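You operate a simulated robot arm through the tools that you are given. There is no shell and no other tool.

You are at the controls of a simulated robot arm. One attempt, no reset.

## Task
Tape the splice in red, roll it down, then lift both clamp bars.
Fine: the roller goes back in its holder. Set down upright: splice roller.
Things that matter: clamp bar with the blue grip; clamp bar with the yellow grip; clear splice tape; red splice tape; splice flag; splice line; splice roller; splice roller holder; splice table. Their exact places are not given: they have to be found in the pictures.

It is judged by the outcome, as a careful person would: the job done as asked, and still so three seconds after it is handed in. It fails if anything else is knocked over, pushed out of place, dropped, spilled or broken.

## Robot
A 7-joint arm with a two-finger parallel gripper on a trunk, on a base that moves. Base frame: it is fixed to the floor where the robot stands at the start and does not move with it; the origin is under the middle of the robot, x ahead of it, y to its left, z up. Lengths are in mm, angles in degrees, forces in N, time in s.
With the tool pointing down near the work surface it reaches from about 340 to 880 mm from the robot's upright axis, wherever it stands. Its first joint turns from -17.0 to 126.0 degrees. Places, roughly: clamp bar with the blue grip [2900, 400, 900]; clamp bar with the yellow grip [2900, 500, 900]; clear splice tape [2750, 750, 1000]; red splice tape [2750, 250, 1000]; splice flag [2750, 750, 1000]; splice line [2900, 400, 900]; splice roller (6x3x15 cm) [2700, 500, 900]; splice roller holder [2700, 500, 900]; splice table [3000, 600, 400]. Payload 1.57 kg.
The tool frame sits at the grasp point between the pads (the TCP): z along the fingers, y along the line on which they close. The tips reach 30 mm beyond it. Largest opening 80 mm; finger width 17, thickness 12; the body of the gripper, 40 by 82 mm, starts 80 mm behind the TCP.
Orientation is that of the tool frame in the base frame, as a unit quaternion [x, y, z, w]. With the fingers straight down and closing along the base's y, the tool's x points along the base's -x, its y along +y and its z along -z.

## Interface
- The arm moves only by the tool jog_arm. Its argument "moves" is a list of rows, each a list of 3 entries, a list of its own where there are three numbers: the shift along the base's x, y, z in mm, then the turn, a rotation vector about the base's x, y, z in degrees, then the opening in per cent of the stroke, from 0 (shut) to 100 (fully open). In form: [[[x, y, z], [ax, ay, az], jaw], ...]. A call has 1 to 20 rows; each row shifts and turns the commanded pose from where the row before left it. Rows are played at 5 a second. More than 50 mm and 8.6 degrees between two rows, or a gripper value outside its range, and nothing of the call is played. Where a pose cannot be reached the arm comes as near as it can. A force on the tool above 90 N (or 10 N above the force at the start of the call, whichever is more), or a blocked arm, ends the call early, and 0.2 s more pass. The fingers move at their own pace (about 45 mm/s each) and stop on an object; they squeeze with about 24 N. The grip force told is the motor's: it shows also when the fingers shut on nothing. Time passes only in rows, and 0.2 s behind the last, so rows that do not move let the fingers close. It gives the time, the measured TCP pose, the force on the tool (base axes), the opening and the grip force at its end, in the units of the frame above (readings bear some noise), with the torque about the TCP (base axes, N m) and any sound that the robot's microphone picked up.
- Cameras (640 x 400 px; columns grow to the right, rows downward): "scene" is now at [10.5, -217.7, 1215.8]; the picture's right is [0.13, -0.99, 0.00], its down [-0.16, -0.02, -0.99] and it looks along [0.98, 0.13, -0.16] (base axes); focal length 272 px, centre (320, 200). "wrist" rides on the gripper at [72, -7, -122] in the tool frame; the picture's right is [0.09, 1.00, 0.00], its down [-0.84, 0.08, -0.54] and it looks along [-0.54, 0.05, 0.84] (tool axes); focal length 238 px, centre (320, 200).
- camera(camera): a new picture of that camera. The clock stands still meanwhile.
- move_column(by): slides the trunk up (or, below 0, down) by that many mm; the arm and the scene camera ride with it, the base frame stays. It gives what a move gives, with no picture.
- roll_base(legs): drives the robot by 1 to 6 legs, each [ahead, left, turn to the left] in mm, mm and degrees, along the robot's own axes; the way and the turn of a leg run together, so that a leg with both is an arc; at most 1500 mm and 180 degrees a leg. The arm and the cameras ride along, it lands a little off, and it stops where it bumps. It gives what a move gives.
- head_to(pan, tilt): turns the head with the scene camera to pan (to the left, within 109 degrees either way) and tilt (down, from -29 to 69), counted from straight ahead of the robot. It gives what a move gives.
- measure_at(camera, pixels): for up to 12 pixels [column, row] of the newest picture of that camera ("zoom" is the newest enlarged one), the place [x, y, z] in the base frame of the surface seen there, good to about 2 mm. The clock stands still meanwhile.
- zoom(camera, box): a new picture of the part [left, top, right, bottom] of that camera's present view, enlarged. The clock stands still meanwhile.
- job_done(): hands the job in; it is judged then, once.

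Open the gripper and draw the arm clear of the work before you hand the job in, unless the task says otherwise.

The tools are called after "Emit:" as name(argument=value, ...) on one line, values as JSON. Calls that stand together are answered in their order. jog_arm: Moves the arm, as the interface text tells. Its arguments: {"type":"object","properties":{"moves":{"type":"array","items":{"type":"array"}}},"required":["moves"]} The other tools are called the same way: move_column (by) moves the trunk up or down; roll_base (legs) drives the base; head_to (pan, tilt) turns the head that bears the scene camera; camera (camera) takes a picture; measure_at (camera, pixels) gives the place of the surface under pixels of a picture; zoom (camera, box) takes an enlarged picture of a part of a camera's view; job_done () hands the job in.

At the start:

```text
clock: 0.0
tcp_pos: [556.8, -28.0, 1175.6]
ee_rot: [0.001, 1.0, 0.0, 0.001]
force: [-0.3, 0.1, 0.7]
torque: [0.01, -0.03, 0.0]
opening: 79.8
gripper_force: 0.0
trunk travel left (down, up): [-550.0, 240.0]
robot x, y, heading: [0.4, -2.8, 0.2]
head pan, tilt (commanded): [7.4, 9.2]
```

scene: 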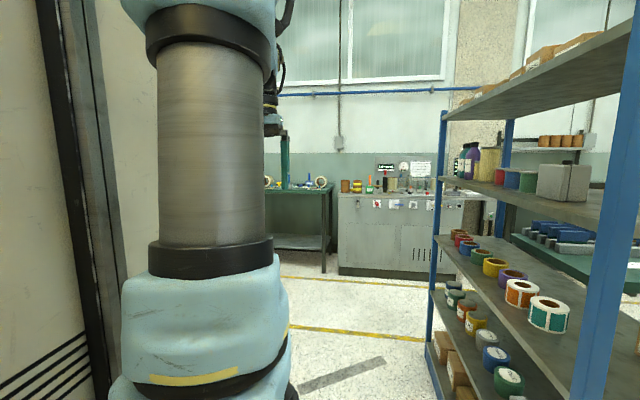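
wrist: 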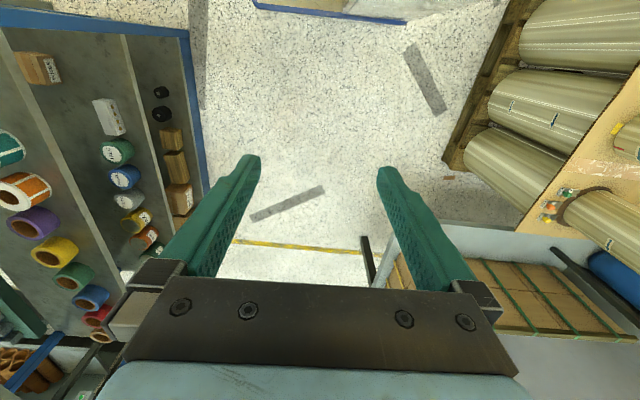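

The scene picture shows a green table around (300,200), partly hidden behind the arm. I'll zoom in on that part before planning a drive.

Emit:
zoom(camera="scene", box=[250, 130, 410, 230])

Emit:
measure_at(camera="scene", pixels=[[320, 188], [300, 190], [335, 270], [350, 330], [430, 350], [440, 250], [330, 380], [290, 260], [80, 300], [110, 350], [300, 280], [400, 270]])

```text
4.00 times, centred on (330, 180) of scene
```

zoom: 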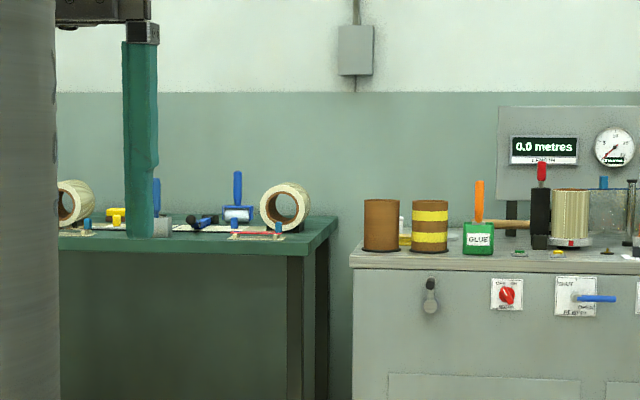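

```text
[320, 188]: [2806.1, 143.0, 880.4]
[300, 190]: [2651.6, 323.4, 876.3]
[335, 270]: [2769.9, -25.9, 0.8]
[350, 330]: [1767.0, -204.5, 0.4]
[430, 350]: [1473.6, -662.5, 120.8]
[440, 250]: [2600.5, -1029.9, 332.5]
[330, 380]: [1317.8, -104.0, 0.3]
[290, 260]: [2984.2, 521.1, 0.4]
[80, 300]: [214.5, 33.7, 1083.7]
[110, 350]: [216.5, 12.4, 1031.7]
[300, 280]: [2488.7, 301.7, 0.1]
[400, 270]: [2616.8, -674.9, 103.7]
```

The table's near-right corner is near (2650, 150, 878). I'll turn the head to check that the driving path is clear.

Emit:
head_to(pan=40, tilt=25)

Emit:
camera(camera="scene")

```text
clock: 1.0
tcp_pos: [556.1, -27.3, 1176.4]
ee_rot: [0.0, 1.0, 0.0, 0.0]
force: [-1.1, -0.3, 0.0]
torque: [0.01, 0.02, 0.02]
opening: 80.2
gripper_force: 0.0
trunk travel left (down, up): [-550.0, 240.0]
robot x, y, heading: [1.0, 3.3, -0.0]
head pan, tilt (commanded): [40.0, 25.0]
```

```text
taken
```

scene: 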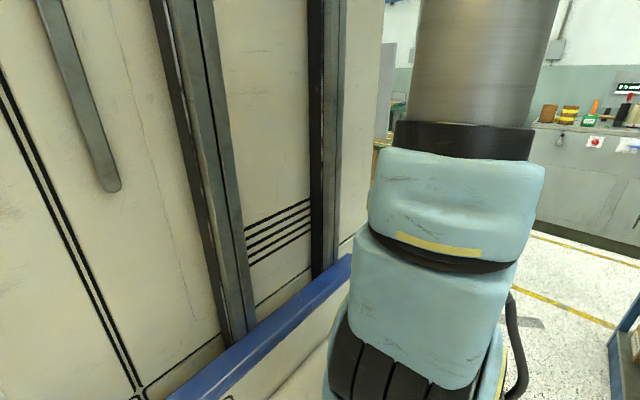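

A cabinet stands on the left. I'll measure where its face and the blue edge lie, to know how much room I have.

Emit:
measure_at(camera="scene", pixels=[[100, 250], [230, 340], [340, 275], [345, 230], [290, 60], [330, 60], [385, 150], [395, 120], [250, 390], [540, 300], [600, 330], [400, 60]])

Emit:
head_to(pan=-30, tilt=25)

Emit:
camera(camera="scene")

```text
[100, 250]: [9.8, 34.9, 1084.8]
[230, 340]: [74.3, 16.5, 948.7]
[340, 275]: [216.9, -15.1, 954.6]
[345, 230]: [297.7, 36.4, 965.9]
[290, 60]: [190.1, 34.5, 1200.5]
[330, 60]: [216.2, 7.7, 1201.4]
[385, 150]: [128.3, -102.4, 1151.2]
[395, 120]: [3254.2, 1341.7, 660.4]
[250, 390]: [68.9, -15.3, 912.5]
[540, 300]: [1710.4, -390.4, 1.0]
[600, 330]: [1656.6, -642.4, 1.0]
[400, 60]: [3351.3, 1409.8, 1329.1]
```

```text
clock: 2.4
tcp_pos: [556.4, -28.1, 1175.8]
ee_rot: [0.0, 1.0, 0.0, 0.0]
force: [0.0, -0.9, 0.3]
torque: [0.0, 0.02, 0.01]
opening: 79.9
gripper_force: 0.0
trunk travel left (down, up): [-550.0, 240.0]
robot x, y, heading: [2.7, 0.4, 0.2]
head pan, tilt (commanded): [-30.0, 25.0]
```

```text
taken
```

scene: 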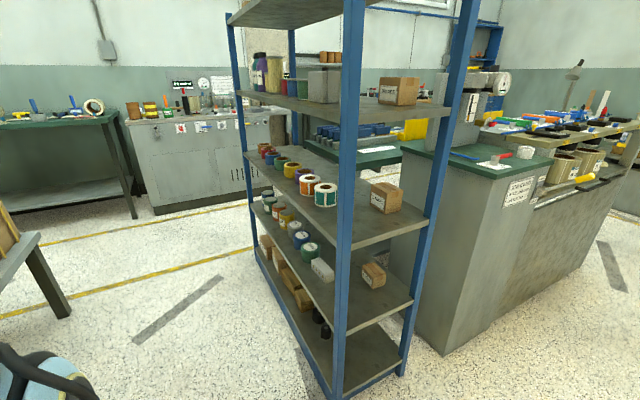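

The "cabinet" is actually the robot's own trunk. I'll measure the bench on the left and the shelf posts to find the corridor.

Emit:
measure_at(camera="scene", pixels=[[40, 235], [70, 312], [30, 240], [5, 270], [335, 395], [255, 260], [20, 340], [75, 115], [112, 112], [92, 105], [40, 108], [130, 215]])

Emit:
head_to(pan=-5, tilt=25)

Emit:
camera(camera="scene")

```text
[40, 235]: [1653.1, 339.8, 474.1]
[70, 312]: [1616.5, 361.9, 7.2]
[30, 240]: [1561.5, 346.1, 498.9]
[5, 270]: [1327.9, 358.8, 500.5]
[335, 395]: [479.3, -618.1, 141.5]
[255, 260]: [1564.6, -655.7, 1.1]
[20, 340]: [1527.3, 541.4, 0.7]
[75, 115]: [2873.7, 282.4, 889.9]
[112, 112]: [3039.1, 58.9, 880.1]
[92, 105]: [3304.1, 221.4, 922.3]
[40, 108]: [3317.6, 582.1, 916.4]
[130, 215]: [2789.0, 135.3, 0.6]
```

```text
clock: 3.3
tcp_pos: [557.0, -28.7, 1175.6]
ee_rot: [0.0, 1.0, -0.001, 0.0]
force: [0.0, -0.1, -1.0]
torque: [0.02, 0.01, -0.01]
opening: 80.0
gripper_force: 0.2
trunk travel left (down, up): [-550.0, 240.0]
robot x, y, heading: [-2.1, -1.5, 0.2]
head pan, tilt (commanded): [-5.0, 25.0]
```

```text
taken
```

scene: 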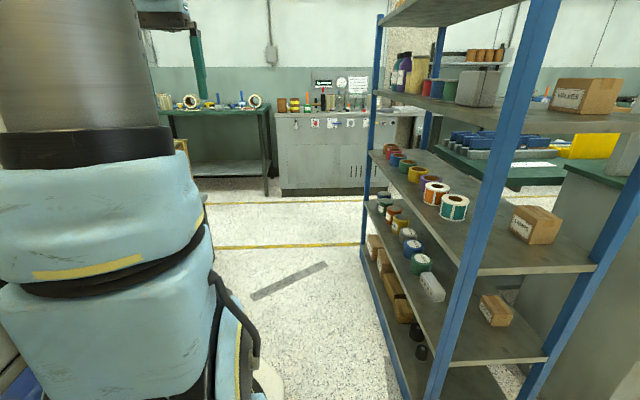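

The corridor runs between the left bench (y≥340, up to x≈1650) and the right shelf (y≤-618). I'll drive ahead along y≈-110 to x≈1750 and then look from there.

Emit:
roll_base(legs=[[300, -110, 0], [1300, 0, 0]])

Emit:
head_to(pan=10, tilt=22)

Emit:
camera(camera="scene")

Emit:
camera(camera="wrist")

```text
clock: 11.6
tcp_pos: [2156.0, -146.3, 1176.3]
ee_rot: [0.005, 1.0, -0.001, 0.0]
force: [1.3, -0.6, 0.1]
torque: [0.0, 0.01, -0.01]
opening: 80.0
gripper_force: 0.0
trunk travel left (down, up): [-550.0, 240.0]
robot x, y, heading: [1602.3, -112.3, -0.5]
head pan, tilt (commanded): [-5.0, 25.0]
```

```text
clock: 12.3
tcp_pos: [2158.0, -144.6, 1176.6]
ee_rot: [0.005, 1.0, -0.001, 0.0]
force: [-0.4, -1.1, 1.2]
torque: [0.01, 0.01, -0.03]
opening: 80.1
gripper_force: 0.0
trunk travel left (down, up): [-550.0, 240.0]
robot x, y, heading: [1607.1, -110.1, -0.7]
head pan, tilt (commanded): [10.0, 22.0]
```

```text
taken
```

scene: 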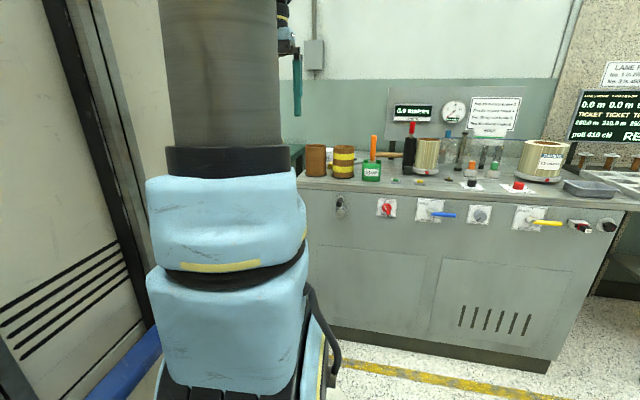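

```text
taken
```

wrist: 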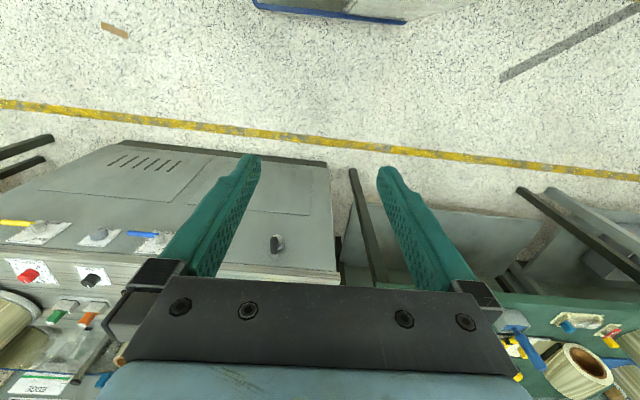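

From here the arm still hides the table in the scene view; the wrist view shows tape rolls on the green table at lower right (around (580,370)). I'll drive on to x≈2050 and shift left for a better look.

Emit:
roll_base(legs=[[400, 0, 0.5], [0, 350, 0]])

Emit:
head_to(pan=5, tilt=30)

Emit:
camera(camera="scene")

Emit:
camera(camera="wrist")

```text
clock: 16.0
tcp_pos: [2560.5, 33.9, 1176.4]
ee_rot: [-0.01, 1.0, 0.001, 0.001]
force: [-0.3, 0.1, 0.4]
torque: [0.01, -0.03, 0.04]
opening: 80.1
gripper_force: 0.0
trunk travel left (down, up): [-550.0, 240.0]
robot x, y, heading: [2005.9, 49.2, 1.0]
head pan, tilt (commanded): [10.0, 22.0]
stopped in leg 2: the robot was blocked; the commanded pose is now the measured one
```

```text
clock: 16.7
tcp_pos: [2560.9, 33.7, 1176.1]
ee_rot: [-0.01, 1.0, 0.0, 0.001]
force: [-0.2, 0.1, -0.5]
torque: [-0.02, 0.0, -0.03]
opening: 79.7
gripper_force: 0.2
trunk travel left (down, up): [-550.0, 240.0]
robot x, y, heading: [2005.6, 49.4, 0.8]
head pan, tilt (commanded): [5.0, 30.0]
```

```text
taken
```

scene: 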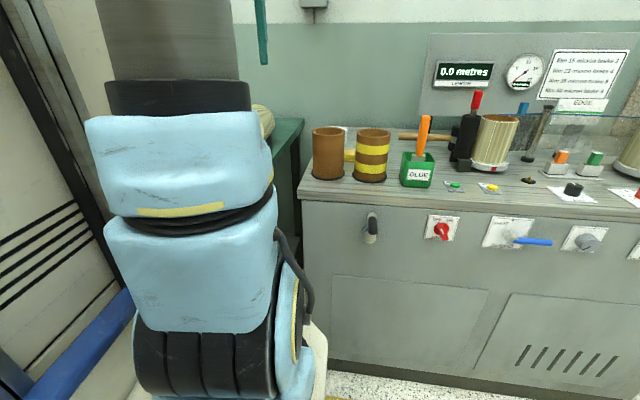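

```text
taken
```

wrist: 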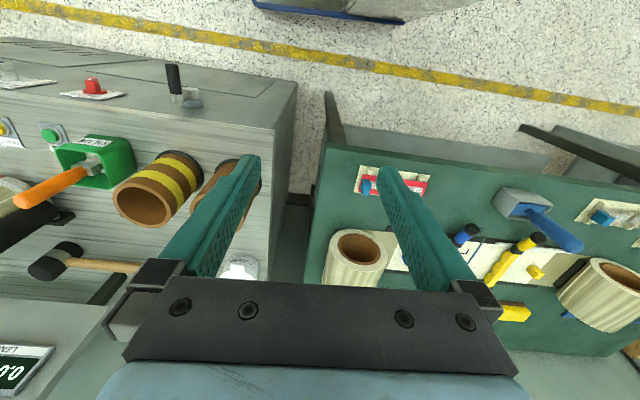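

The base was blocked on the left at about y=49, likely by the end of the bench. I'll back off a little to the right, then zoom in on the wrist view, which shows the table well.

Emit:
roll_base(legs=[[0, -40, 0]])

Emit:
zoom(camera="wrist", box=[310, 130, 640, 336])

Emit:
head_to(pan=90, tilt=45)

Emit:
camera(camera="scene")

```text
clock: 17.5
tcp_pos: [2561.9, -5.9, 1176.6]
ee_rot: [-0.01, 1.0, 0.001, 0.001]
force: [0.6, -0.5, -0.3]
torque: [0.02, 0.03, -0.01]
opening: 80.3
gripper_force: 0.0
trunk travel left (down, up): [-550.0, 240.0]
robot x, y, heading: [2006.6, 9.2, 0.7]
head pan, tilt (commanded): [5.0, 30.0]
```

```text
1.94 times, centred on (475, 233) of wrist
```

zoom: 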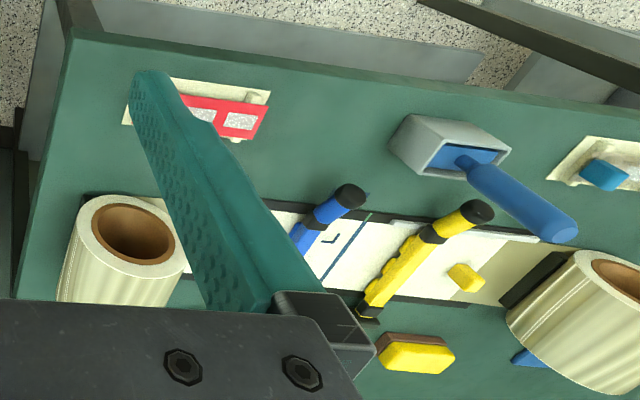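

```text
clock: 19.1
tcp_pos: [2561.4, -5.5, 1174.7]
ee_rot: [-0.01, 1.0, 0.001, 0.001]
force: [0.2, -0.1, -0.3]
torque: [0.0, 0.02, 0.01]
opening: 80.1
gripper_force: 0.0
trunk travel left (down, up): [-550.0, 240.0]
robot x, y, heading: [2008.2, 10.4, 0.8]
head pan, tilt (commanded): [90.0, 45.0]
```

```text
taken
```

scene: 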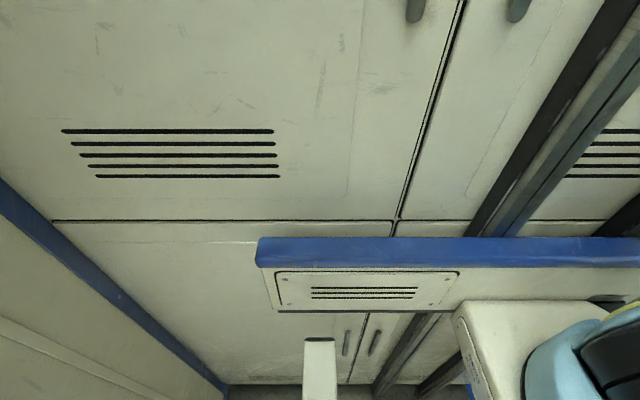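

The trunk blocks the view to the left, so I'll work from the wrist view. I'll measure the table edge and the items in the zoom picture.

Emit:
measure_at(camera="zoom", pixels=[[80, 40], [400, 80], [180, 85], [240, 120], [410, 130], [440, 165], [345, 195], [370, 315], [480, 210], [465, 275], [415, 355], [600, 175]])

Emit:
camera(camera="wrist")

```text
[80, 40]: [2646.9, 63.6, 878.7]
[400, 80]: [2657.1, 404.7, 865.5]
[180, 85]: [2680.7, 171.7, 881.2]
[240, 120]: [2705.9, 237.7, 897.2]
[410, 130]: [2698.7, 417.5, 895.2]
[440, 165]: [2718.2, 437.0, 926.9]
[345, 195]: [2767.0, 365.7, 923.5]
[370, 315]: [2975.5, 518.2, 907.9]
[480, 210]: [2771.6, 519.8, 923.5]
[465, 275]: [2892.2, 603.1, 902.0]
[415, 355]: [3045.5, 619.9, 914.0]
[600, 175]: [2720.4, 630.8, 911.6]
```

```text
taken
```

wrist: 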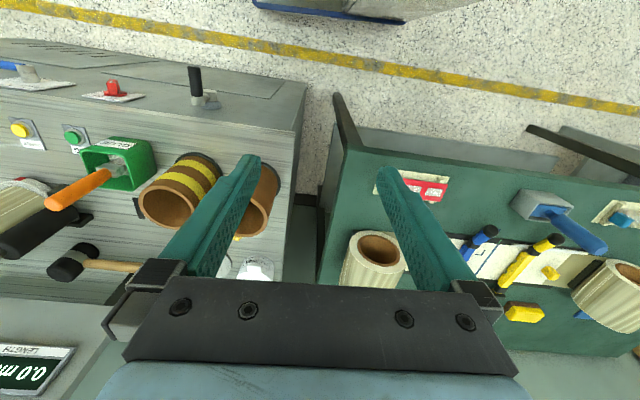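

The table front edge is at x≈2645 and its top at z≈879. I'll drive forward to x≈2150 and then left to y≈250 so the whole work area is in reach.

Emit:
roll_base(legs=[[145, 0, 0], [0, 240, 0]])

Emit:
head_to(pan=10, tilt=30)

Emit:
camera(camera="scene")

Emit:
camera(camera="wrist")

```text
clock: 21.9
tcp_pos: [2705.1, 239.0, 1176.8]
ee_rot: [-0.01, 1.0, 0.0, 0.001]
force: [-1.1, 0.0, 0.0]
torque: [0.0, 0.05, -0.01]
opening: 79.8
gripper_force: 0.0
trunk travel left (down, up): [-550.0, 240.0]
robot x, y, heading: [2146.0, 255.5, 1.1]
head pan, tilt (commanded): [90.0, 45.0]
```

```text
clock: 23.4
tcp_pos: [2703.3, 239.4, 1175.2]
ee_rot: [-0.01, 1.0, 0.001, 0.001]
force: [0.1, 0.2, -0.1]
torque: [-0.01, -0.03, 0.02]
opening: 80.2
gripper_force: 0.1
trunk travel left (down, up): [-550.0, 240.0]
robot x, y, heading: [2147.5, 259.3, 1.1]
head pan, tilt (commanded): [10.0, 30.0]
```

```text
taken
```

scene: 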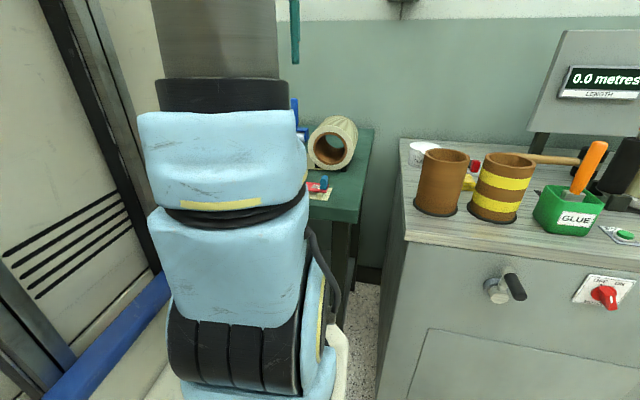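

```text
taken
```

wrist: 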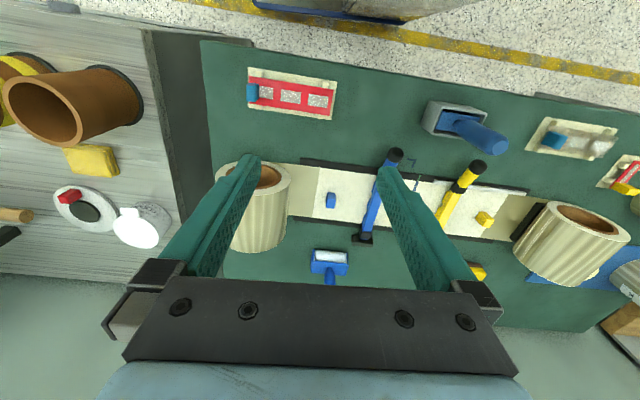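

Now the wrist view shows the red tape tray (290,95), the roller in its holder (460,125), the bars (blue at (380,190), yellow at (460,190)) and a flag at the right (625,185). I'll zoom in for detail.

Emit:
zoom(camera="wrist", box=[200, 40, 420, 178])

Emit:
zoom(camera="wrist", box=[400, 80, 640, 230])

Emit:
zoom(camera="wrist", box=[260, 130, 540, 305])

```text
2.90 times, centred on (310, 109) of wrist
```

zoom: 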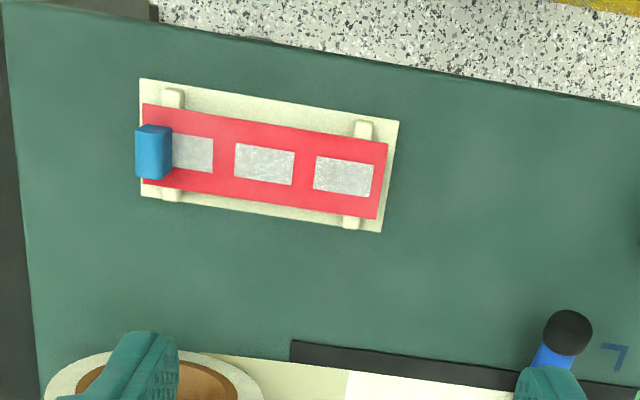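

```text
2.67 times, centred on (520, 155) of wrist
```

zoom: 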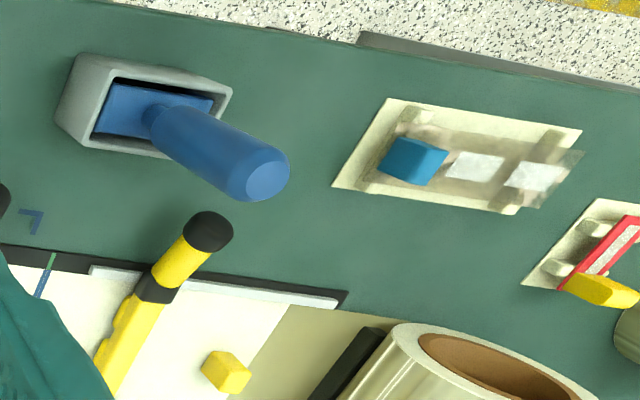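

```text
2.29 times, centred on (400, 218) of wrist
```

zoom: 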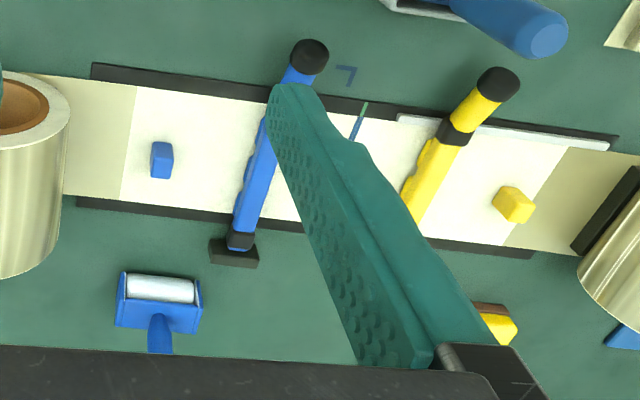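

I'll measure the bars, cubes, splice line and web edges in the newest zoom, and the tray and roller points in the wrist picture.

Emit:
measure_at(camera="zoom", pixels=[[310, 57], [235, 250], [265, 170], [497, 85], [430, 170], [162, 160], [512, 205], [365, 108], [358, 132], [120, 160], [160, 290], [500, 130]])

Emit:
measure_at(camera="wrist", pixels=[[253, 92], [263, 92], [293, 98], [325, 103], [250, 70], [335, 85], [440, 130], [430, 120], [488, 140], [554, 142], [590, 145], [628, 187]])

```text
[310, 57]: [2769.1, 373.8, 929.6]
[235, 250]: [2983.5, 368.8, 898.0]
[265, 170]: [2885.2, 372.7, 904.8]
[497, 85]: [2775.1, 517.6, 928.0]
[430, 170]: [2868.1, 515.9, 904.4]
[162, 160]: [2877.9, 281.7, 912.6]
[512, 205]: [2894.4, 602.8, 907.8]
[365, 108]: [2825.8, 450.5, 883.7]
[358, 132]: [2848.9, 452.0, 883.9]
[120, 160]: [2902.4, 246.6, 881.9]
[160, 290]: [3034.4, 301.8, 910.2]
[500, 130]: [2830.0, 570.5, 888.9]
```

```text
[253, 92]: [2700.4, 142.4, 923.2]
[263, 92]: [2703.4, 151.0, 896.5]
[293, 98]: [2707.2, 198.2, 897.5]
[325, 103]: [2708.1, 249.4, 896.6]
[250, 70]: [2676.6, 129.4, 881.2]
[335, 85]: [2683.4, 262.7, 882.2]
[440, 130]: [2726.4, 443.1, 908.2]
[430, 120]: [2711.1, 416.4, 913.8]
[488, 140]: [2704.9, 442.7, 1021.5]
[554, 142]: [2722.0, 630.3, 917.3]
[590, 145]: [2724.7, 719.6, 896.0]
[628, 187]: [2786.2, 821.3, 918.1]
```

The red tape strip lies along y (142 to ~265) at x≈2705, z≈896, with its blue tab at (2700,142,923). The splice line runs along x at y≈451. I'll move the arm over the splice area for a closer look.

Emit:
jog_arm(moves=[[[15, 42, 0], [0, 0, 0], 100], [[15, 42, 0], [0, 0, 0], 100], [[15, 42, 0], [0, 0, 0], 100], [[15, 42, 0], [0, 0, 0], 100], [[15, 42, 0], [0, 0, 0], 100], [[0, 0, 0], [0, 0, 0], 100]])

Emit:
camera(camera="wrist")

Emit:
camera(camera="scene")

```text
clock: 24.8
tcp_pos: [2778.3, 448.7, 1175.7]
ee_rot: [-0.01, 1.0, 0.001, 0.0]
force: [-0.6, -0.3, 0.0]
torque: [-0.02, 0.01, 0.03]
opening: 80.0
gripper_force: 0.1
trunk travel left (down, up): [-550.0, 240.0]
robot x, y, heading: [2142.6, 252.6, 1.0]
head pan, tilt (commanded): [10.0, 30.0]
```

```text
taken
```

wrist: 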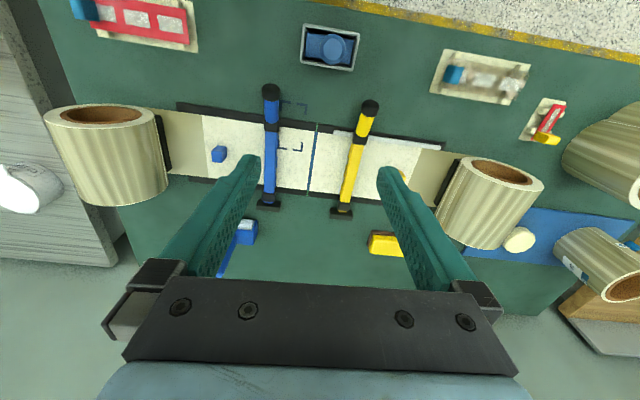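

```text
taken
```

scene: 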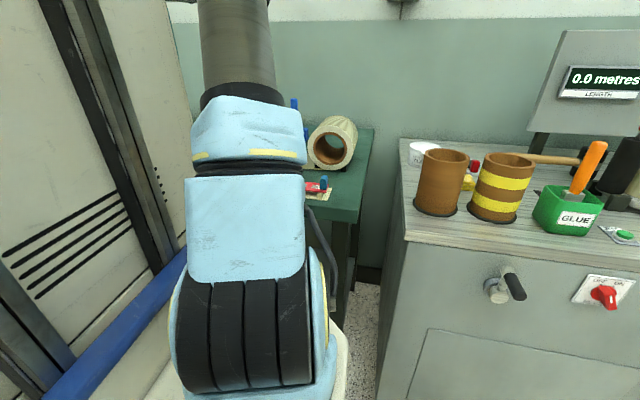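

Emit:
zoom(camera="wrist", box=[200, 80, 440, 230])

Emit:
zoom(camera="wrist", box=[420, 20, 620, 145])

```text
2.67 times, centred on (320, 155) of wrist
```

zoom: 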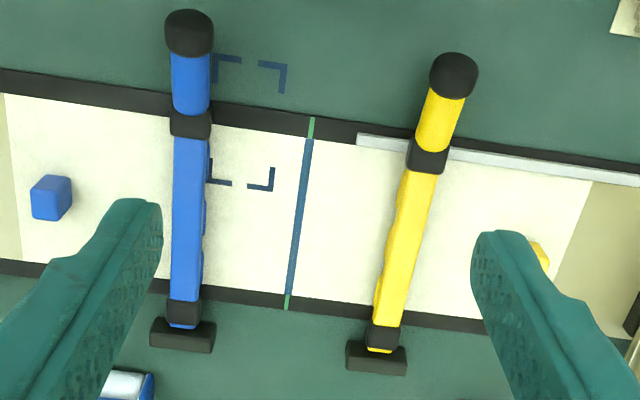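

```text
3.20 times, centred on (520, 82) of wrist
```

zoom: 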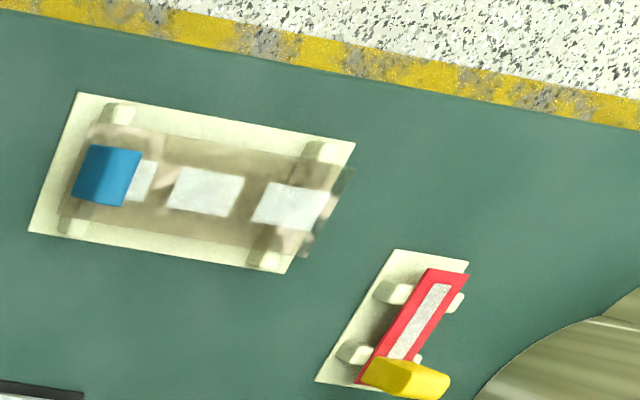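

The splice line is dark blue with green ends at zoom (312,120) to (287,305). I'll measure it along with the bars, and note the corner marks near the blue bar, likely for the flag.

Emit:
measure_at(camera="wrist", pixels=[[316.9, 124], [316.5, 132], [307.6, 191], [307.3, 195], [312, 160], [271, 92], [269, 200], [370, 107], [342, 212], [333, 45], [332, 60], [350, 205]])

Emit:
jog_arm(moves=[[[-13, -50, -20], [0, 0, 0], 100], [[-13, -50, -25], [0, 0, 0], 100], [[-13, -50, -25], [0, 0, 0], 100], [[-13, -50, -25], [0, 0, 0], 100], [[-13, -50, -20], [0, 0, 0], 100], [[0, 0, 0], [0, 0, 0], 100]])

Emit:
camera(camera="wrist")

```text
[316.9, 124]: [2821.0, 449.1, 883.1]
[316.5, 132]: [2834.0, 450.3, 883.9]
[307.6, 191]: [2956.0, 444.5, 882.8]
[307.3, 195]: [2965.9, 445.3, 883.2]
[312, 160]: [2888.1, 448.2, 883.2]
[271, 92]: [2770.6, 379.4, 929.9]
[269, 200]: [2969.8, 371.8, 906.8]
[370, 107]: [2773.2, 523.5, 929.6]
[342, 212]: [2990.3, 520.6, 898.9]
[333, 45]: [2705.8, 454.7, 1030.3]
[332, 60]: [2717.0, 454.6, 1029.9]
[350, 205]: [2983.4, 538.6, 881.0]
```

```text
refused: row 1 steps farther than a row can; nothing moved
```

```text
taken
```

wrist: 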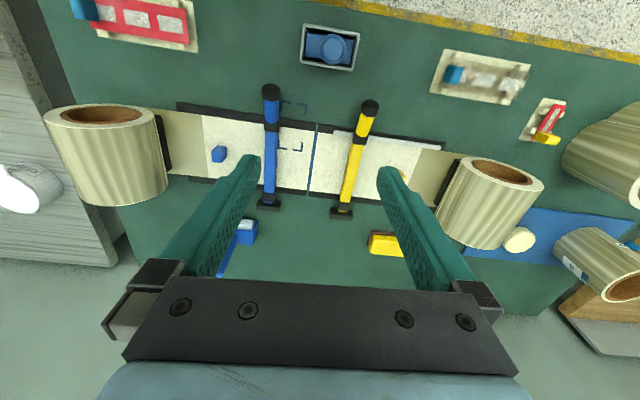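

The step was a little too long. The splice line runs from (2821,449) to (2966,445) at z≈883. I'll move to above the red tape in smaller steps.

Emit:
jog_arm(moves=[[[-11, -42, -20], [0, 0, 0], 100], [[-11, -42, -20], [0, 0, 0], 100], [[-11, -42, -20], [0, 0, 0], 100], [[-11, -42, -20], [0, 0, 0], 100], [[-11, -42, -20], [0, 0, 0], 100], [[-10, -40, -20], [0, 0, 0], 100], [[0, 0, 0], [0, 0, 0], 100]])

Emit:
camera(camera="wrist")

Emit:
zoom(camera="wrist", box=[220, 20, 460, 170])

```text
clock: 26.4
tcp_pos: [2714.5, 198.5, 1057.0]
ee_rot: [-0.01, 1.0, 0.001, 0.001]
force: [0.7, 0.2, -0.6]
torque: [0.05, 0.02, 0.01]
opening: 80.1
gripper_force: 0.1
trunk travel left (down, up): [-550.0, 240.0]
robot x, y, heading: [2145.2, 254.8, 0.8]
head pan, tilt (commanded): [10.0, 30.0]
```

```text
taken
```

wrist: 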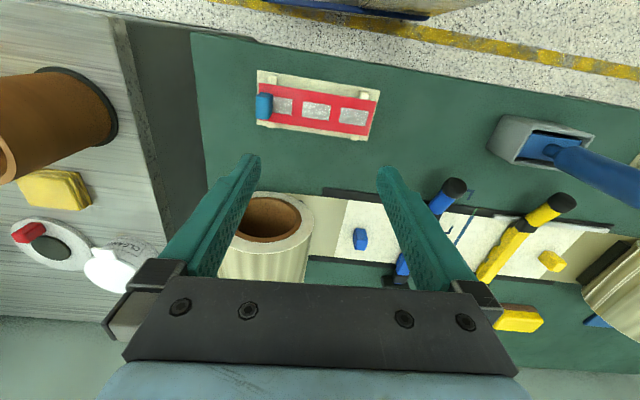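

```text
2.67 times, centred on (340, 95) of wrist
```

zoom: 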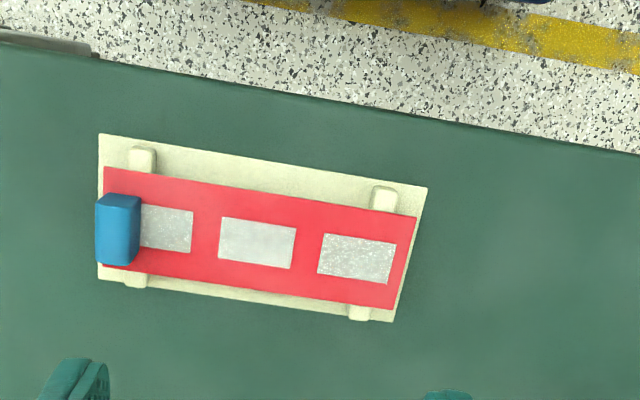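

Emit:
measure_at(camera="zoom", pixels=[[106, 172], [414, 219], [394, 308], [140, 271], [256, 240], [118, 200], [120, 230], [112, 262], [137, 200], [100, 137], [425, 190], [390, 320]])

Emit:
measure_at(camera="zoom", pixels=[[98, 205], [98, 255], [138, 205], [134, 255], [120, 196], [117, 264], [105, 215], [130, 215], [125, 250], [260, 195], [250, 285], [200, 180]])

```text
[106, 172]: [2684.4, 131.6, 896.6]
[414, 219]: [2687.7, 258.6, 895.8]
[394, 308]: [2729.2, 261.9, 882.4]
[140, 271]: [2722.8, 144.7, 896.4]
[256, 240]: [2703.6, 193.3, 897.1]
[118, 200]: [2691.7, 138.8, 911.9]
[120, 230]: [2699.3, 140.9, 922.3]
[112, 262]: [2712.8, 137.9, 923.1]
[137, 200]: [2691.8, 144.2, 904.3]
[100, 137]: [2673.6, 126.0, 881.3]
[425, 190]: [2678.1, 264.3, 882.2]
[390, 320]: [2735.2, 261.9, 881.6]
```

```text
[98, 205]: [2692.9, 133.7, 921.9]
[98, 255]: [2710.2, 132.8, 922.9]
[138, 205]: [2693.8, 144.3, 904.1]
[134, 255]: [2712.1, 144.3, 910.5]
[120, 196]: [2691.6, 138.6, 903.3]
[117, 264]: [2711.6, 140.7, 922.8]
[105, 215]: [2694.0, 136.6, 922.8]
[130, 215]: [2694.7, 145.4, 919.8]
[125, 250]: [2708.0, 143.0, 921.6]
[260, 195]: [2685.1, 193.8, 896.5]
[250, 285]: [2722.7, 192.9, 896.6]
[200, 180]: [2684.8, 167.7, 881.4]
```

The tape is about 130×40 mm: x 2684–2723, y 131–260. The tab is at x 2691–2712, y 132–145, z 897–923. I'll check the camera calibration by measuring the fingertips in the wrist picture.

Emit:
measure_at(camera="wrist", pixels=[[247, 157], [257, 165], [388, 170], [380, 178], [240, 190], [400, 200]])

Emit:
zoom(camera="wrist", box=[160, 140, 480, 340])

```text
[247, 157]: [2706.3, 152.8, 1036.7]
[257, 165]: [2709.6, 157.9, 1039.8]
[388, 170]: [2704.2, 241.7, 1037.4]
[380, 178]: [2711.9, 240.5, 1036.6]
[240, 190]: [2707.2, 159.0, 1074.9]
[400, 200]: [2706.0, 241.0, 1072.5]
```

```text
2.00 times, centred on (320, 240) of wrist
```

zoom: 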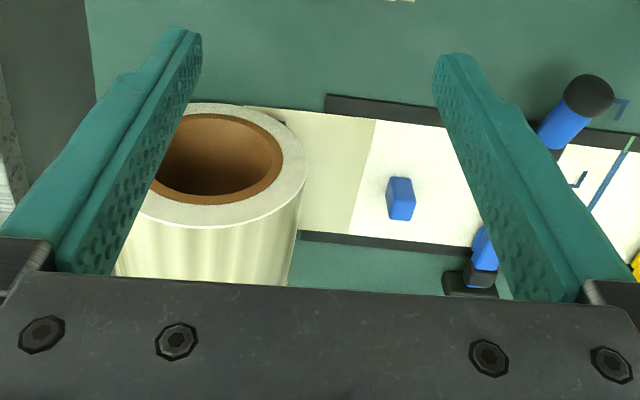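

The fingertips measure where expected, so camera and TCP agree within a millimetre or two. I'll move above the tab at (2702,139), square the yaw and narrow the jaws to 45%.

Emit:
jog_arm(moves=[[[-6, -30, -10], [0, 0, -1.1], 45], [[-6, -30, -10], [0, 0, 0], 45], [[0, 0, -20], [0, 0, 0], 45], [[0, 0, -20], [0, 0, 0], 45], [[0, 0, 0], [0, 0, 0], 45]])

Emit:
camera(camera="wrist")

```text
clock: 27.6
tcp_pos: [2701.7, 138.7, 995.9]
ee_rot: [-0.001, 1.0, 0.0, 0.001]
force: [-0.5, 0.4, 0.0]
torque: [0.0, -0.03, 0.0]
opening: 35.7
gripper_force: 0.1
trunk travel left (down, up): [-550.0, 240.0]
robot x, y, heading: [2149.3, 254.8, 0.7]
head pan, tilt (commanded): [10.0, 30.0]
```

```text
taken
```

wrist: 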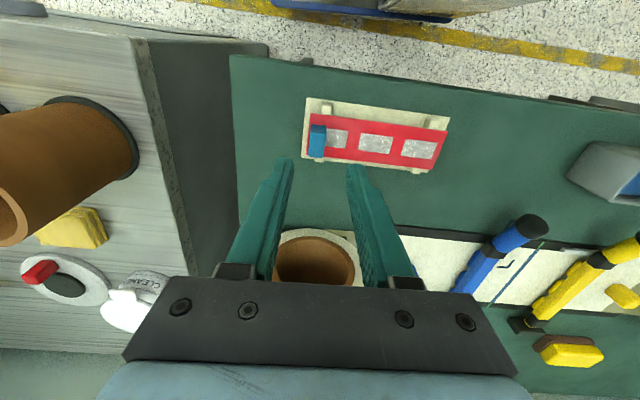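

The tab sits between the fingers in the picture (318,140). I'll check the tab's place again from here, and the tape roll ahead, before going down.

Emit:
measure_at(camera="wrist", pixels=[[312, 128], [325, 128], [311, 152], [325, 152], [318, 140], [315, 235], [280, 235], [350, 236], [300, 262]])

```text
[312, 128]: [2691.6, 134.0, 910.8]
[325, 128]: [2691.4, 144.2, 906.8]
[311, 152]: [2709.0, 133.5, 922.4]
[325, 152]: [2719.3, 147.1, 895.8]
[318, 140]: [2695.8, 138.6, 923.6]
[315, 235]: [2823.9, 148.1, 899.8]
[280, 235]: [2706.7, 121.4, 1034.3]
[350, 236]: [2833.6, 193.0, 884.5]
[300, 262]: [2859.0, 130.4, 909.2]
```

The tab is centred at (2702,139). I'll descend to z≈930 so the tips stop about 3 mm above the tape, then close.

Emit:
jog_arm(moves=[[[0, 0, -20], [0, 0, 0], 45], [[0, 0, -20], [0, 0, 0], 45], [[0, 0, -15], [0, 0, 0], 45], [[0, 0, -10], [0, 0, 0], 45], [[0, 0, 0], [0, 0, 0], 45]])

Emit:
camera(camera="wrist")

```text
clock: 28.8
tcp_pos: [2701.1, 139.1, 931.5]
ee_rot: [-0.001, 1.0, 0.0, 0.001]
force: [-0.5, -0.1, -1.1]
torque: [0.0, -0.01, 0.01]
opening: 35.9
gripper_force: 0.1
trunk travel left (down, up): [-550.0, 240.0]
robot x, y, heading: [2148.3, 256.1, 1.0]
head pan, tilt (commanded): [10.0, 30.0]
```

```text
taken
```

wrist: 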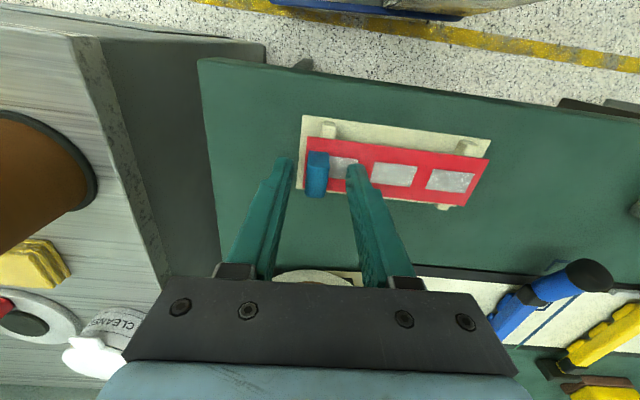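

The tab at (317,175) sits between the fingertips. I close the jaws now, without moving the arm.

Emit:
jog_arm(moves=[[[0, 0, 0], [0, 0, 0], 25], [[0, 0, 0], [0, 0, 0], 5], [[0, 0, 0], [0, 0, 0], 0], [[0, 0, 0], [0, 0, 0], 0], [[0, 0, 0], [0, 0, 0], 0]])

Emit:
zoom(camera="wrist", box=[220, 90, 540, 290])

```text
clock: 30.0
tcp_pos: [2702.0, 138.8, 932.0]
ee_rot: [-0.001, 1.0, 0.001, 0.001]
force: [0.6, 0.1, -0.4]
torque: [0.01, 0.0, 0.02]
opening: 12.7
gripper_force: 24.0
trunk travel left (down, up): [-550.0, 240.0]
robot x, y, heading: [2146.5, 255.4, 1.1]
head pan, tilt (commanded): [10.0, 30.0]
```

```text
2.00 times, centred on (380, 190) of wrist
```

zoom: 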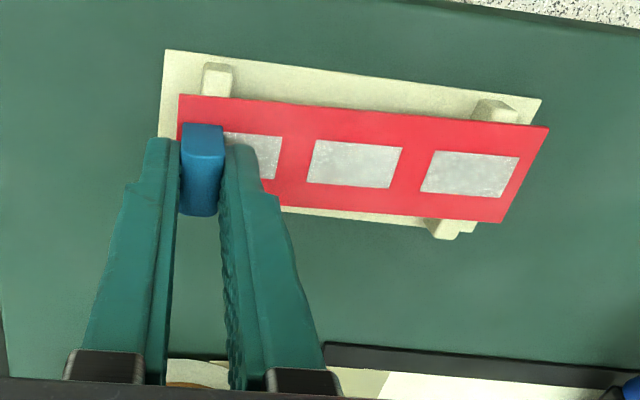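

The jaws stopped on the tab at 12.7 mm with 24 N. I'll lift it slowly, then go higher.

Emit:
jog_arm(moves=[[[0, 0, 5], [0, 0, 0], 0], [[0, 0, 10], [0, 0, 0], 0], [[0, 0, 20], [0, 0, 0], 0], [[0, 0, 20], [0, 0, 0], 0], [[0, 0, 20], [0, 0, 0], 0], [[0, 0, 25], [0, 0, 0], 0], [[0, 0, 0], [0, 0, 0], 0]])

Emit:
camera(camera="wrist")

```text
clock: 31.6
tcp_pos: [2703.3, 138.2, 1031.3]
ee_rot: [-0.001, 1.0, 0.001, 0.001]
force: [0.4, -0.2, -0.2]
torque: [0.01, -0.01, 0.0]
opening: 12.3
gripper_force: 24.4
trunk travel left (down, up): [-550.0, 240.0]
robot x, y, heading: [2144.3, 256.8, 1.0]
head pan, tilt (commanded): [10.0, 30.0]
```

```text
taken
```

wrist: 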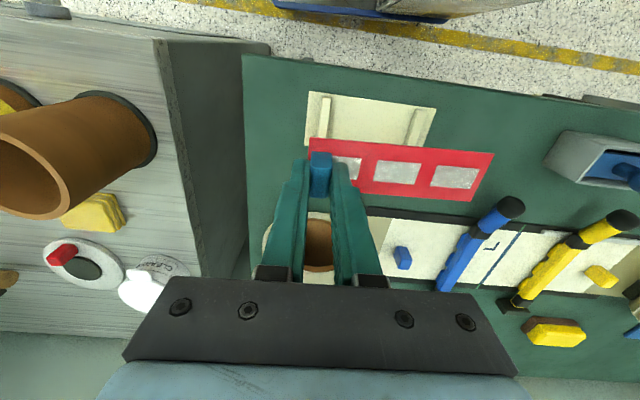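

The strip is lifted level by its tab. I'll rise to clear the roller handle (top at z≈1030), then travel to above the splice line while turning -90° so the strip extends away from the robot along the line.

Emit:
jog_arm(moves=[[[0, 0, 30], [0, 0, 0], 0], [[0, 0, 30], [0, 0, 0], 0], [[11, 26, 0], [0, 0, -7.5], 0], [[11, 26, 0], [0, 0, -7.5], 0], [[11, 26, 0], [0, 0, -7.5], 0], [[11, 26, 0], [0, 0, -7.5], 0], [[11, 26, 0], [0, 0, -7.5], 0], [[11, 26, 0], [0, 0, -7.5], 0], [[11, 26, 0], [0, 0, -7.5], 0], [[11, 26, 0], [0, 0, -7.5], 0], [[11, 26, 0], [0, 0, -7.5], 0], [[11, 26, 0], [0, 0, -7.5], 0], [[11, 26, 0], [0, 0, -7.5], 0], [[11, 24, 0], [0, 0, -7.5], 0], [[0, 0, 0], [0, 0, 0], 0]])

Emit:
camera(camera="wrist")

Emit:
camera(camera="scene")

```text
clock: 34.8
tcp_pos: [2834.6, 449.1, 1093.3]
ee_rot: [0.708, 0.707, 0.0, 0.001]
force: [-0.6, 0.2, -0.6]
torque: [-0.03, 0.01, 0.0]
opening: 12.4
gripper_force: 24.0
trunk travel left (down, up): [-550.0, 240.0]
robot x, y, heading: [2148.0, 253.4, 0.9]
head pan, tilt (commanded): [10.0, 30.0]
```

```text
taken
```

wrist: 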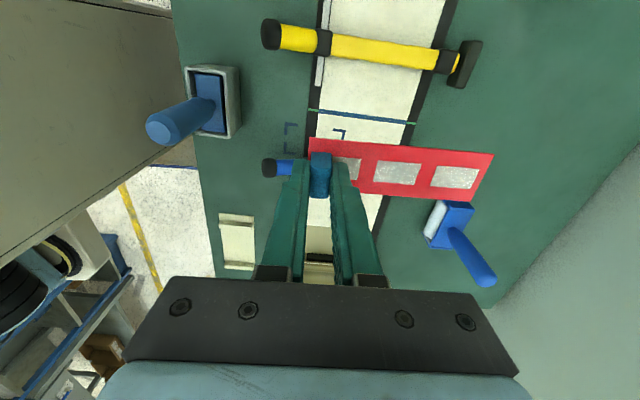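

```text
taken
```

scene: 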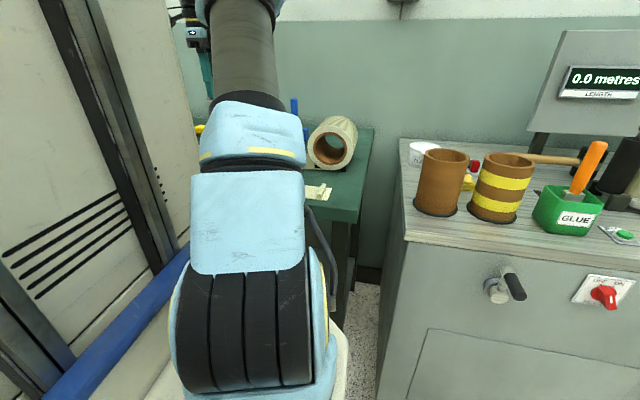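

The splice line is visible from (312,110) to (413,123), with the tape above it. I'll zoom and measure both precisely.

Emit:
zoom(camera="wrist", box=[270, 70, 510, 220])

```text
2.67 times, centred on (390, 145) of wrist
```

zoom: 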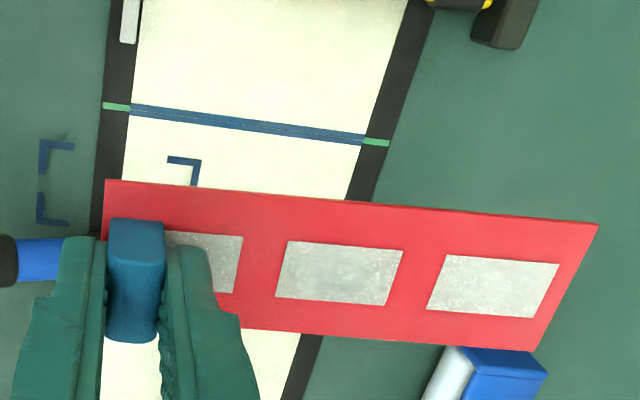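

Emit:
measure_at(camera="zoom", pixels=[[104, 105], [131, 109], [190, 117], [250, 125], [310, 132], [364, 139], [388, 143], [110, 185], [592, 226], [536, 346], [350, 205], [245, 325]])

Emit:
measure_at(camera="zoom", pixels=[[108, 105], [128, 109], [134, 109], [358, 138], [368, 140], [384, 142], [170, 200], [560, 235], [500, 335], [280, 310], [340, 272], [130, 290]])

```text
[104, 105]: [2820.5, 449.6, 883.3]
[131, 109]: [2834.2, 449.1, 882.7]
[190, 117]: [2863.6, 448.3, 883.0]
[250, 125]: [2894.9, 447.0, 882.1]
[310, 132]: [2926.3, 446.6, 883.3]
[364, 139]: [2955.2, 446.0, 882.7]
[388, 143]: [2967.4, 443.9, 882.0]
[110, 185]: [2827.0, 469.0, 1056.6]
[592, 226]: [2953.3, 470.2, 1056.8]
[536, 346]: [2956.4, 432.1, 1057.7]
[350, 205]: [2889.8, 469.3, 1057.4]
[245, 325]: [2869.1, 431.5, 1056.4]
```

```text
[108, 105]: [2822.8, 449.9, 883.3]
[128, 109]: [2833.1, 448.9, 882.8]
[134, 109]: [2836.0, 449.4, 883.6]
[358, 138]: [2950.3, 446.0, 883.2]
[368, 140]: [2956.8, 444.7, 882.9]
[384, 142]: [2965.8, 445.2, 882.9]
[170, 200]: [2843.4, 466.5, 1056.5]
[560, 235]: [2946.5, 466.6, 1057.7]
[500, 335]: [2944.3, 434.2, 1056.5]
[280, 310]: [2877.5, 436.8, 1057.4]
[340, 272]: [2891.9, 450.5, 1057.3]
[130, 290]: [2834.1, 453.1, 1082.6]
```

The line runs from (2820.5,449.7) to (2967,444.5), so about -2°, with the web spanning x 2834–2956. The tape sits at yaw +0.4°, centred on (2892,450.6). I'll check the white ruler's end, then correct pose by -2.4° and a couple of mm while descending part of the way.

Emit:
measure_at(camera="zoom", pixels=[[128, 42], [128, 30], [128, 10], [120, 60], [50, 150], [65, 220], [195, 162], [175, 159]])

Emit:
jog_arm(moves=[[[2, -1, -30], [0, 0, -2.4], 0], [[0, 0, -30], [0, 0, 0], 0], [[0, 0, -30], [0, 0, 0], 0], [[0, 0, -30], [0, 0, 0], 0], [[0, 0, 0], [0, 0, 0], 0]])

Emit:
camera(camera="wrist")

Emit:
zoom(camera="wrist", box=[250, 90, 570, 290])

```text
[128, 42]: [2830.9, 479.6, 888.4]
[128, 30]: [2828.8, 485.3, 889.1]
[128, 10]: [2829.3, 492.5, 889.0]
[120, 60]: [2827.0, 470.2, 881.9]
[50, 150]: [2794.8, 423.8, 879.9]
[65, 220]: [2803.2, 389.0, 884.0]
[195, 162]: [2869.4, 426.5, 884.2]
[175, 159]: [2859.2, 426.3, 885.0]
```

```text
clock: 36.0
tcp_pos: [2835.9, 448.3, 971.2]
ee_rot: [0.721, 0.693, 0.0, 0.002]
force: [-0.1, -0.3, -0.3]
torque: [-0.01, 0.03, 0.0]
opening: 12.3
gripper_force: 24.4
trunk travel left (down, up): [-550.0, 240.0]
robot x, y, heading: [2144.5, 255.3, 0.9]
head pan, tilt (commanded): [10.0, 30.0]
```

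```text
taken
```

wrist: 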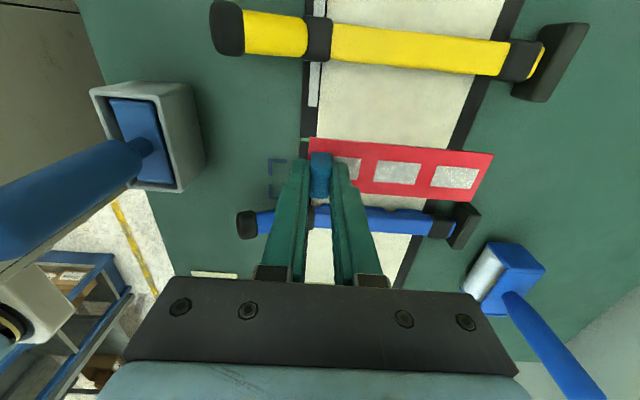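

```text
2.00 times, centred on (410, 190) of wrist
```

zoom: 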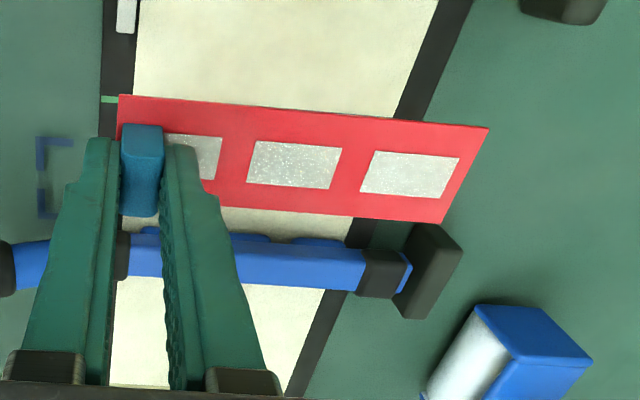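

I'll measure the tape's corners at this height to verify alignment with the line before the final descent.

Emit:
measure_at(camera="zoom", pixels=[[122, 100], [300, 112], [480, 132], [440, 216], [340, 212], [230, 200], [295, 165], [400, 172], [102, 100], [130, 20], [15, 265], [300, 265]])

```text
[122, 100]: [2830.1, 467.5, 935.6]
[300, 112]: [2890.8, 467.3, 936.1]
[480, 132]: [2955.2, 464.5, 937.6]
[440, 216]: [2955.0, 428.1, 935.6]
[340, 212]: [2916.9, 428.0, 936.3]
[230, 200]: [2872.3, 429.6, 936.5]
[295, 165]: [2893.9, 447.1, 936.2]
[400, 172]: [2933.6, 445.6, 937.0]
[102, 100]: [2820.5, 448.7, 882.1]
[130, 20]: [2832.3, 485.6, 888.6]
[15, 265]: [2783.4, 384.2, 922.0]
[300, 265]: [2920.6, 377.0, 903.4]
```

The tape is now aligned with the line, within about 1 mm. I'll descend 45 mm, then check before touching down.

Emit:
jog_arm(moves=[[[0.5, -0.7, -20], [0, 0, 0], 0], [[0, 0, -15], [0, 0, 0], 0], [[0, 0, -8], [0, 0, 0], 0], [[0, 0, 0], [0, 0, 0], 0]])

Emit:
zoom(camera="wrist", box=[250, 90, 570, 290])

Emit:
measure_at(camera="zoom", pixels=[[124, 100], [300, 112], [480, 132], [440, 216], [340, 212], [230, 200], [295, 165], [400, 172]])

```text
clock: 37.0
tcp_pos: [2836.5, 448.6, 927.8]
ee_rot: [0.721, 0.693, 0.0, 0.002]
force: [1.3, -0.3, -0.3]
torque: [-0.01, -0.01, 0.04]
opening: 12.4
gripper_force: 24.1
trunk travel left (down, up): [-550.0, 240.0]
robot x, y, heading: [2147.1, 256.3, 0.9]
head pan, tilt (commanded): [10.0, 30.0]
```

```text
2.00 times, centred on (410, 190) of wrist
```

zoom: 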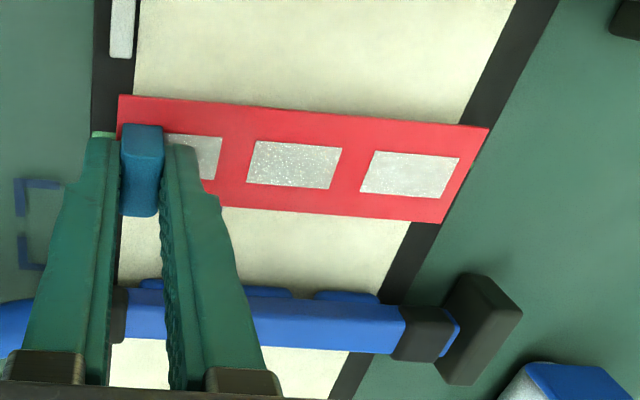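

```text
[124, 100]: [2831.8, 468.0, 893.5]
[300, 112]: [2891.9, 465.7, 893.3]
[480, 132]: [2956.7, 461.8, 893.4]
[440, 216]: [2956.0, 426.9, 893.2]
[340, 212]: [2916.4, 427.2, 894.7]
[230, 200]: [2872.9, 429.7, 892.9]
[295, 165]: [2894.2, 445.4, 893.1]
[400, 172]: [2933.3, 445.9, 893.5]
```

The tape is about 9 mm above the web and still aligned. I'll lower it in small steps until contact.

Emit:
jog_arm(moves=[[[0, 0, -3], [0, 0, 0], 0], [[0, 0, -3], [0, 0, 0], 0], [[0, 0, -2], [0, 0, 0], 0], [[0, 0, 0], [0, 0, 0], 0]])

Emit:
zoom(camera="wrist", box=[250, 90, 570, 290])

Emit:
measure_at(camera="zoom", pixels=[[124, 100], [300, 112], [480, 132], [440, 216], [340, 212], [230, 200], [295, 165], [400, 172]])

```text
clock: 38.0
tcp_pos: [2836.0, 446.6, 921.9]
ee_rot: [0.722, 0.692, -0.001, 0.002]
force: [-0.2, -1.5, 4.2]
torque: [-0.03, 0.02, 0.01]
opening: 12.6
gripper_force: 23.8
trunk travel left (down, up): [-550.0, 240.0]
robot x, y, heading: [2148.8, 256.5, 1.2]
head pan, tilt (commanded): [10.0, 30.0]
```

```text
2.00 times, centred on (410, 190) of wrist
```

zoom: 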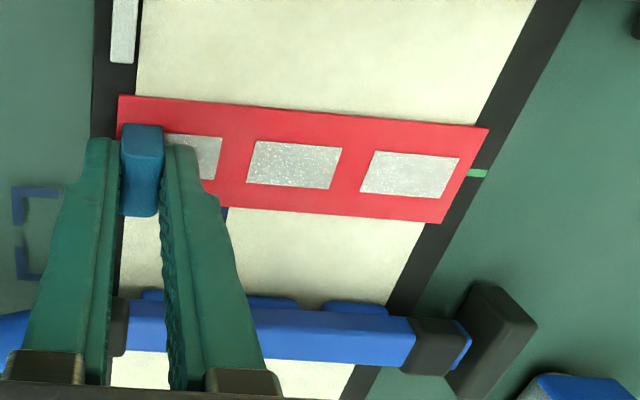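

```text
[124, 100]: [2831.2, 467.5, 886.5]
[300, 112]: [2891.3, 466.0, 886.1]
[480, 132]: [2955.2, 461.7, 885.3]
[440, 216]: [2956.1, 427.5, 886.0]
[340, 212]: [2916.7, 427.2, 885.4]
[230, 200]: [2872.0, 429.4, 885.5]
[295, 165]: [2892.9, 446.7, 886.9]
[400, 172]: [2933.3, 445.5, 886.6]
```

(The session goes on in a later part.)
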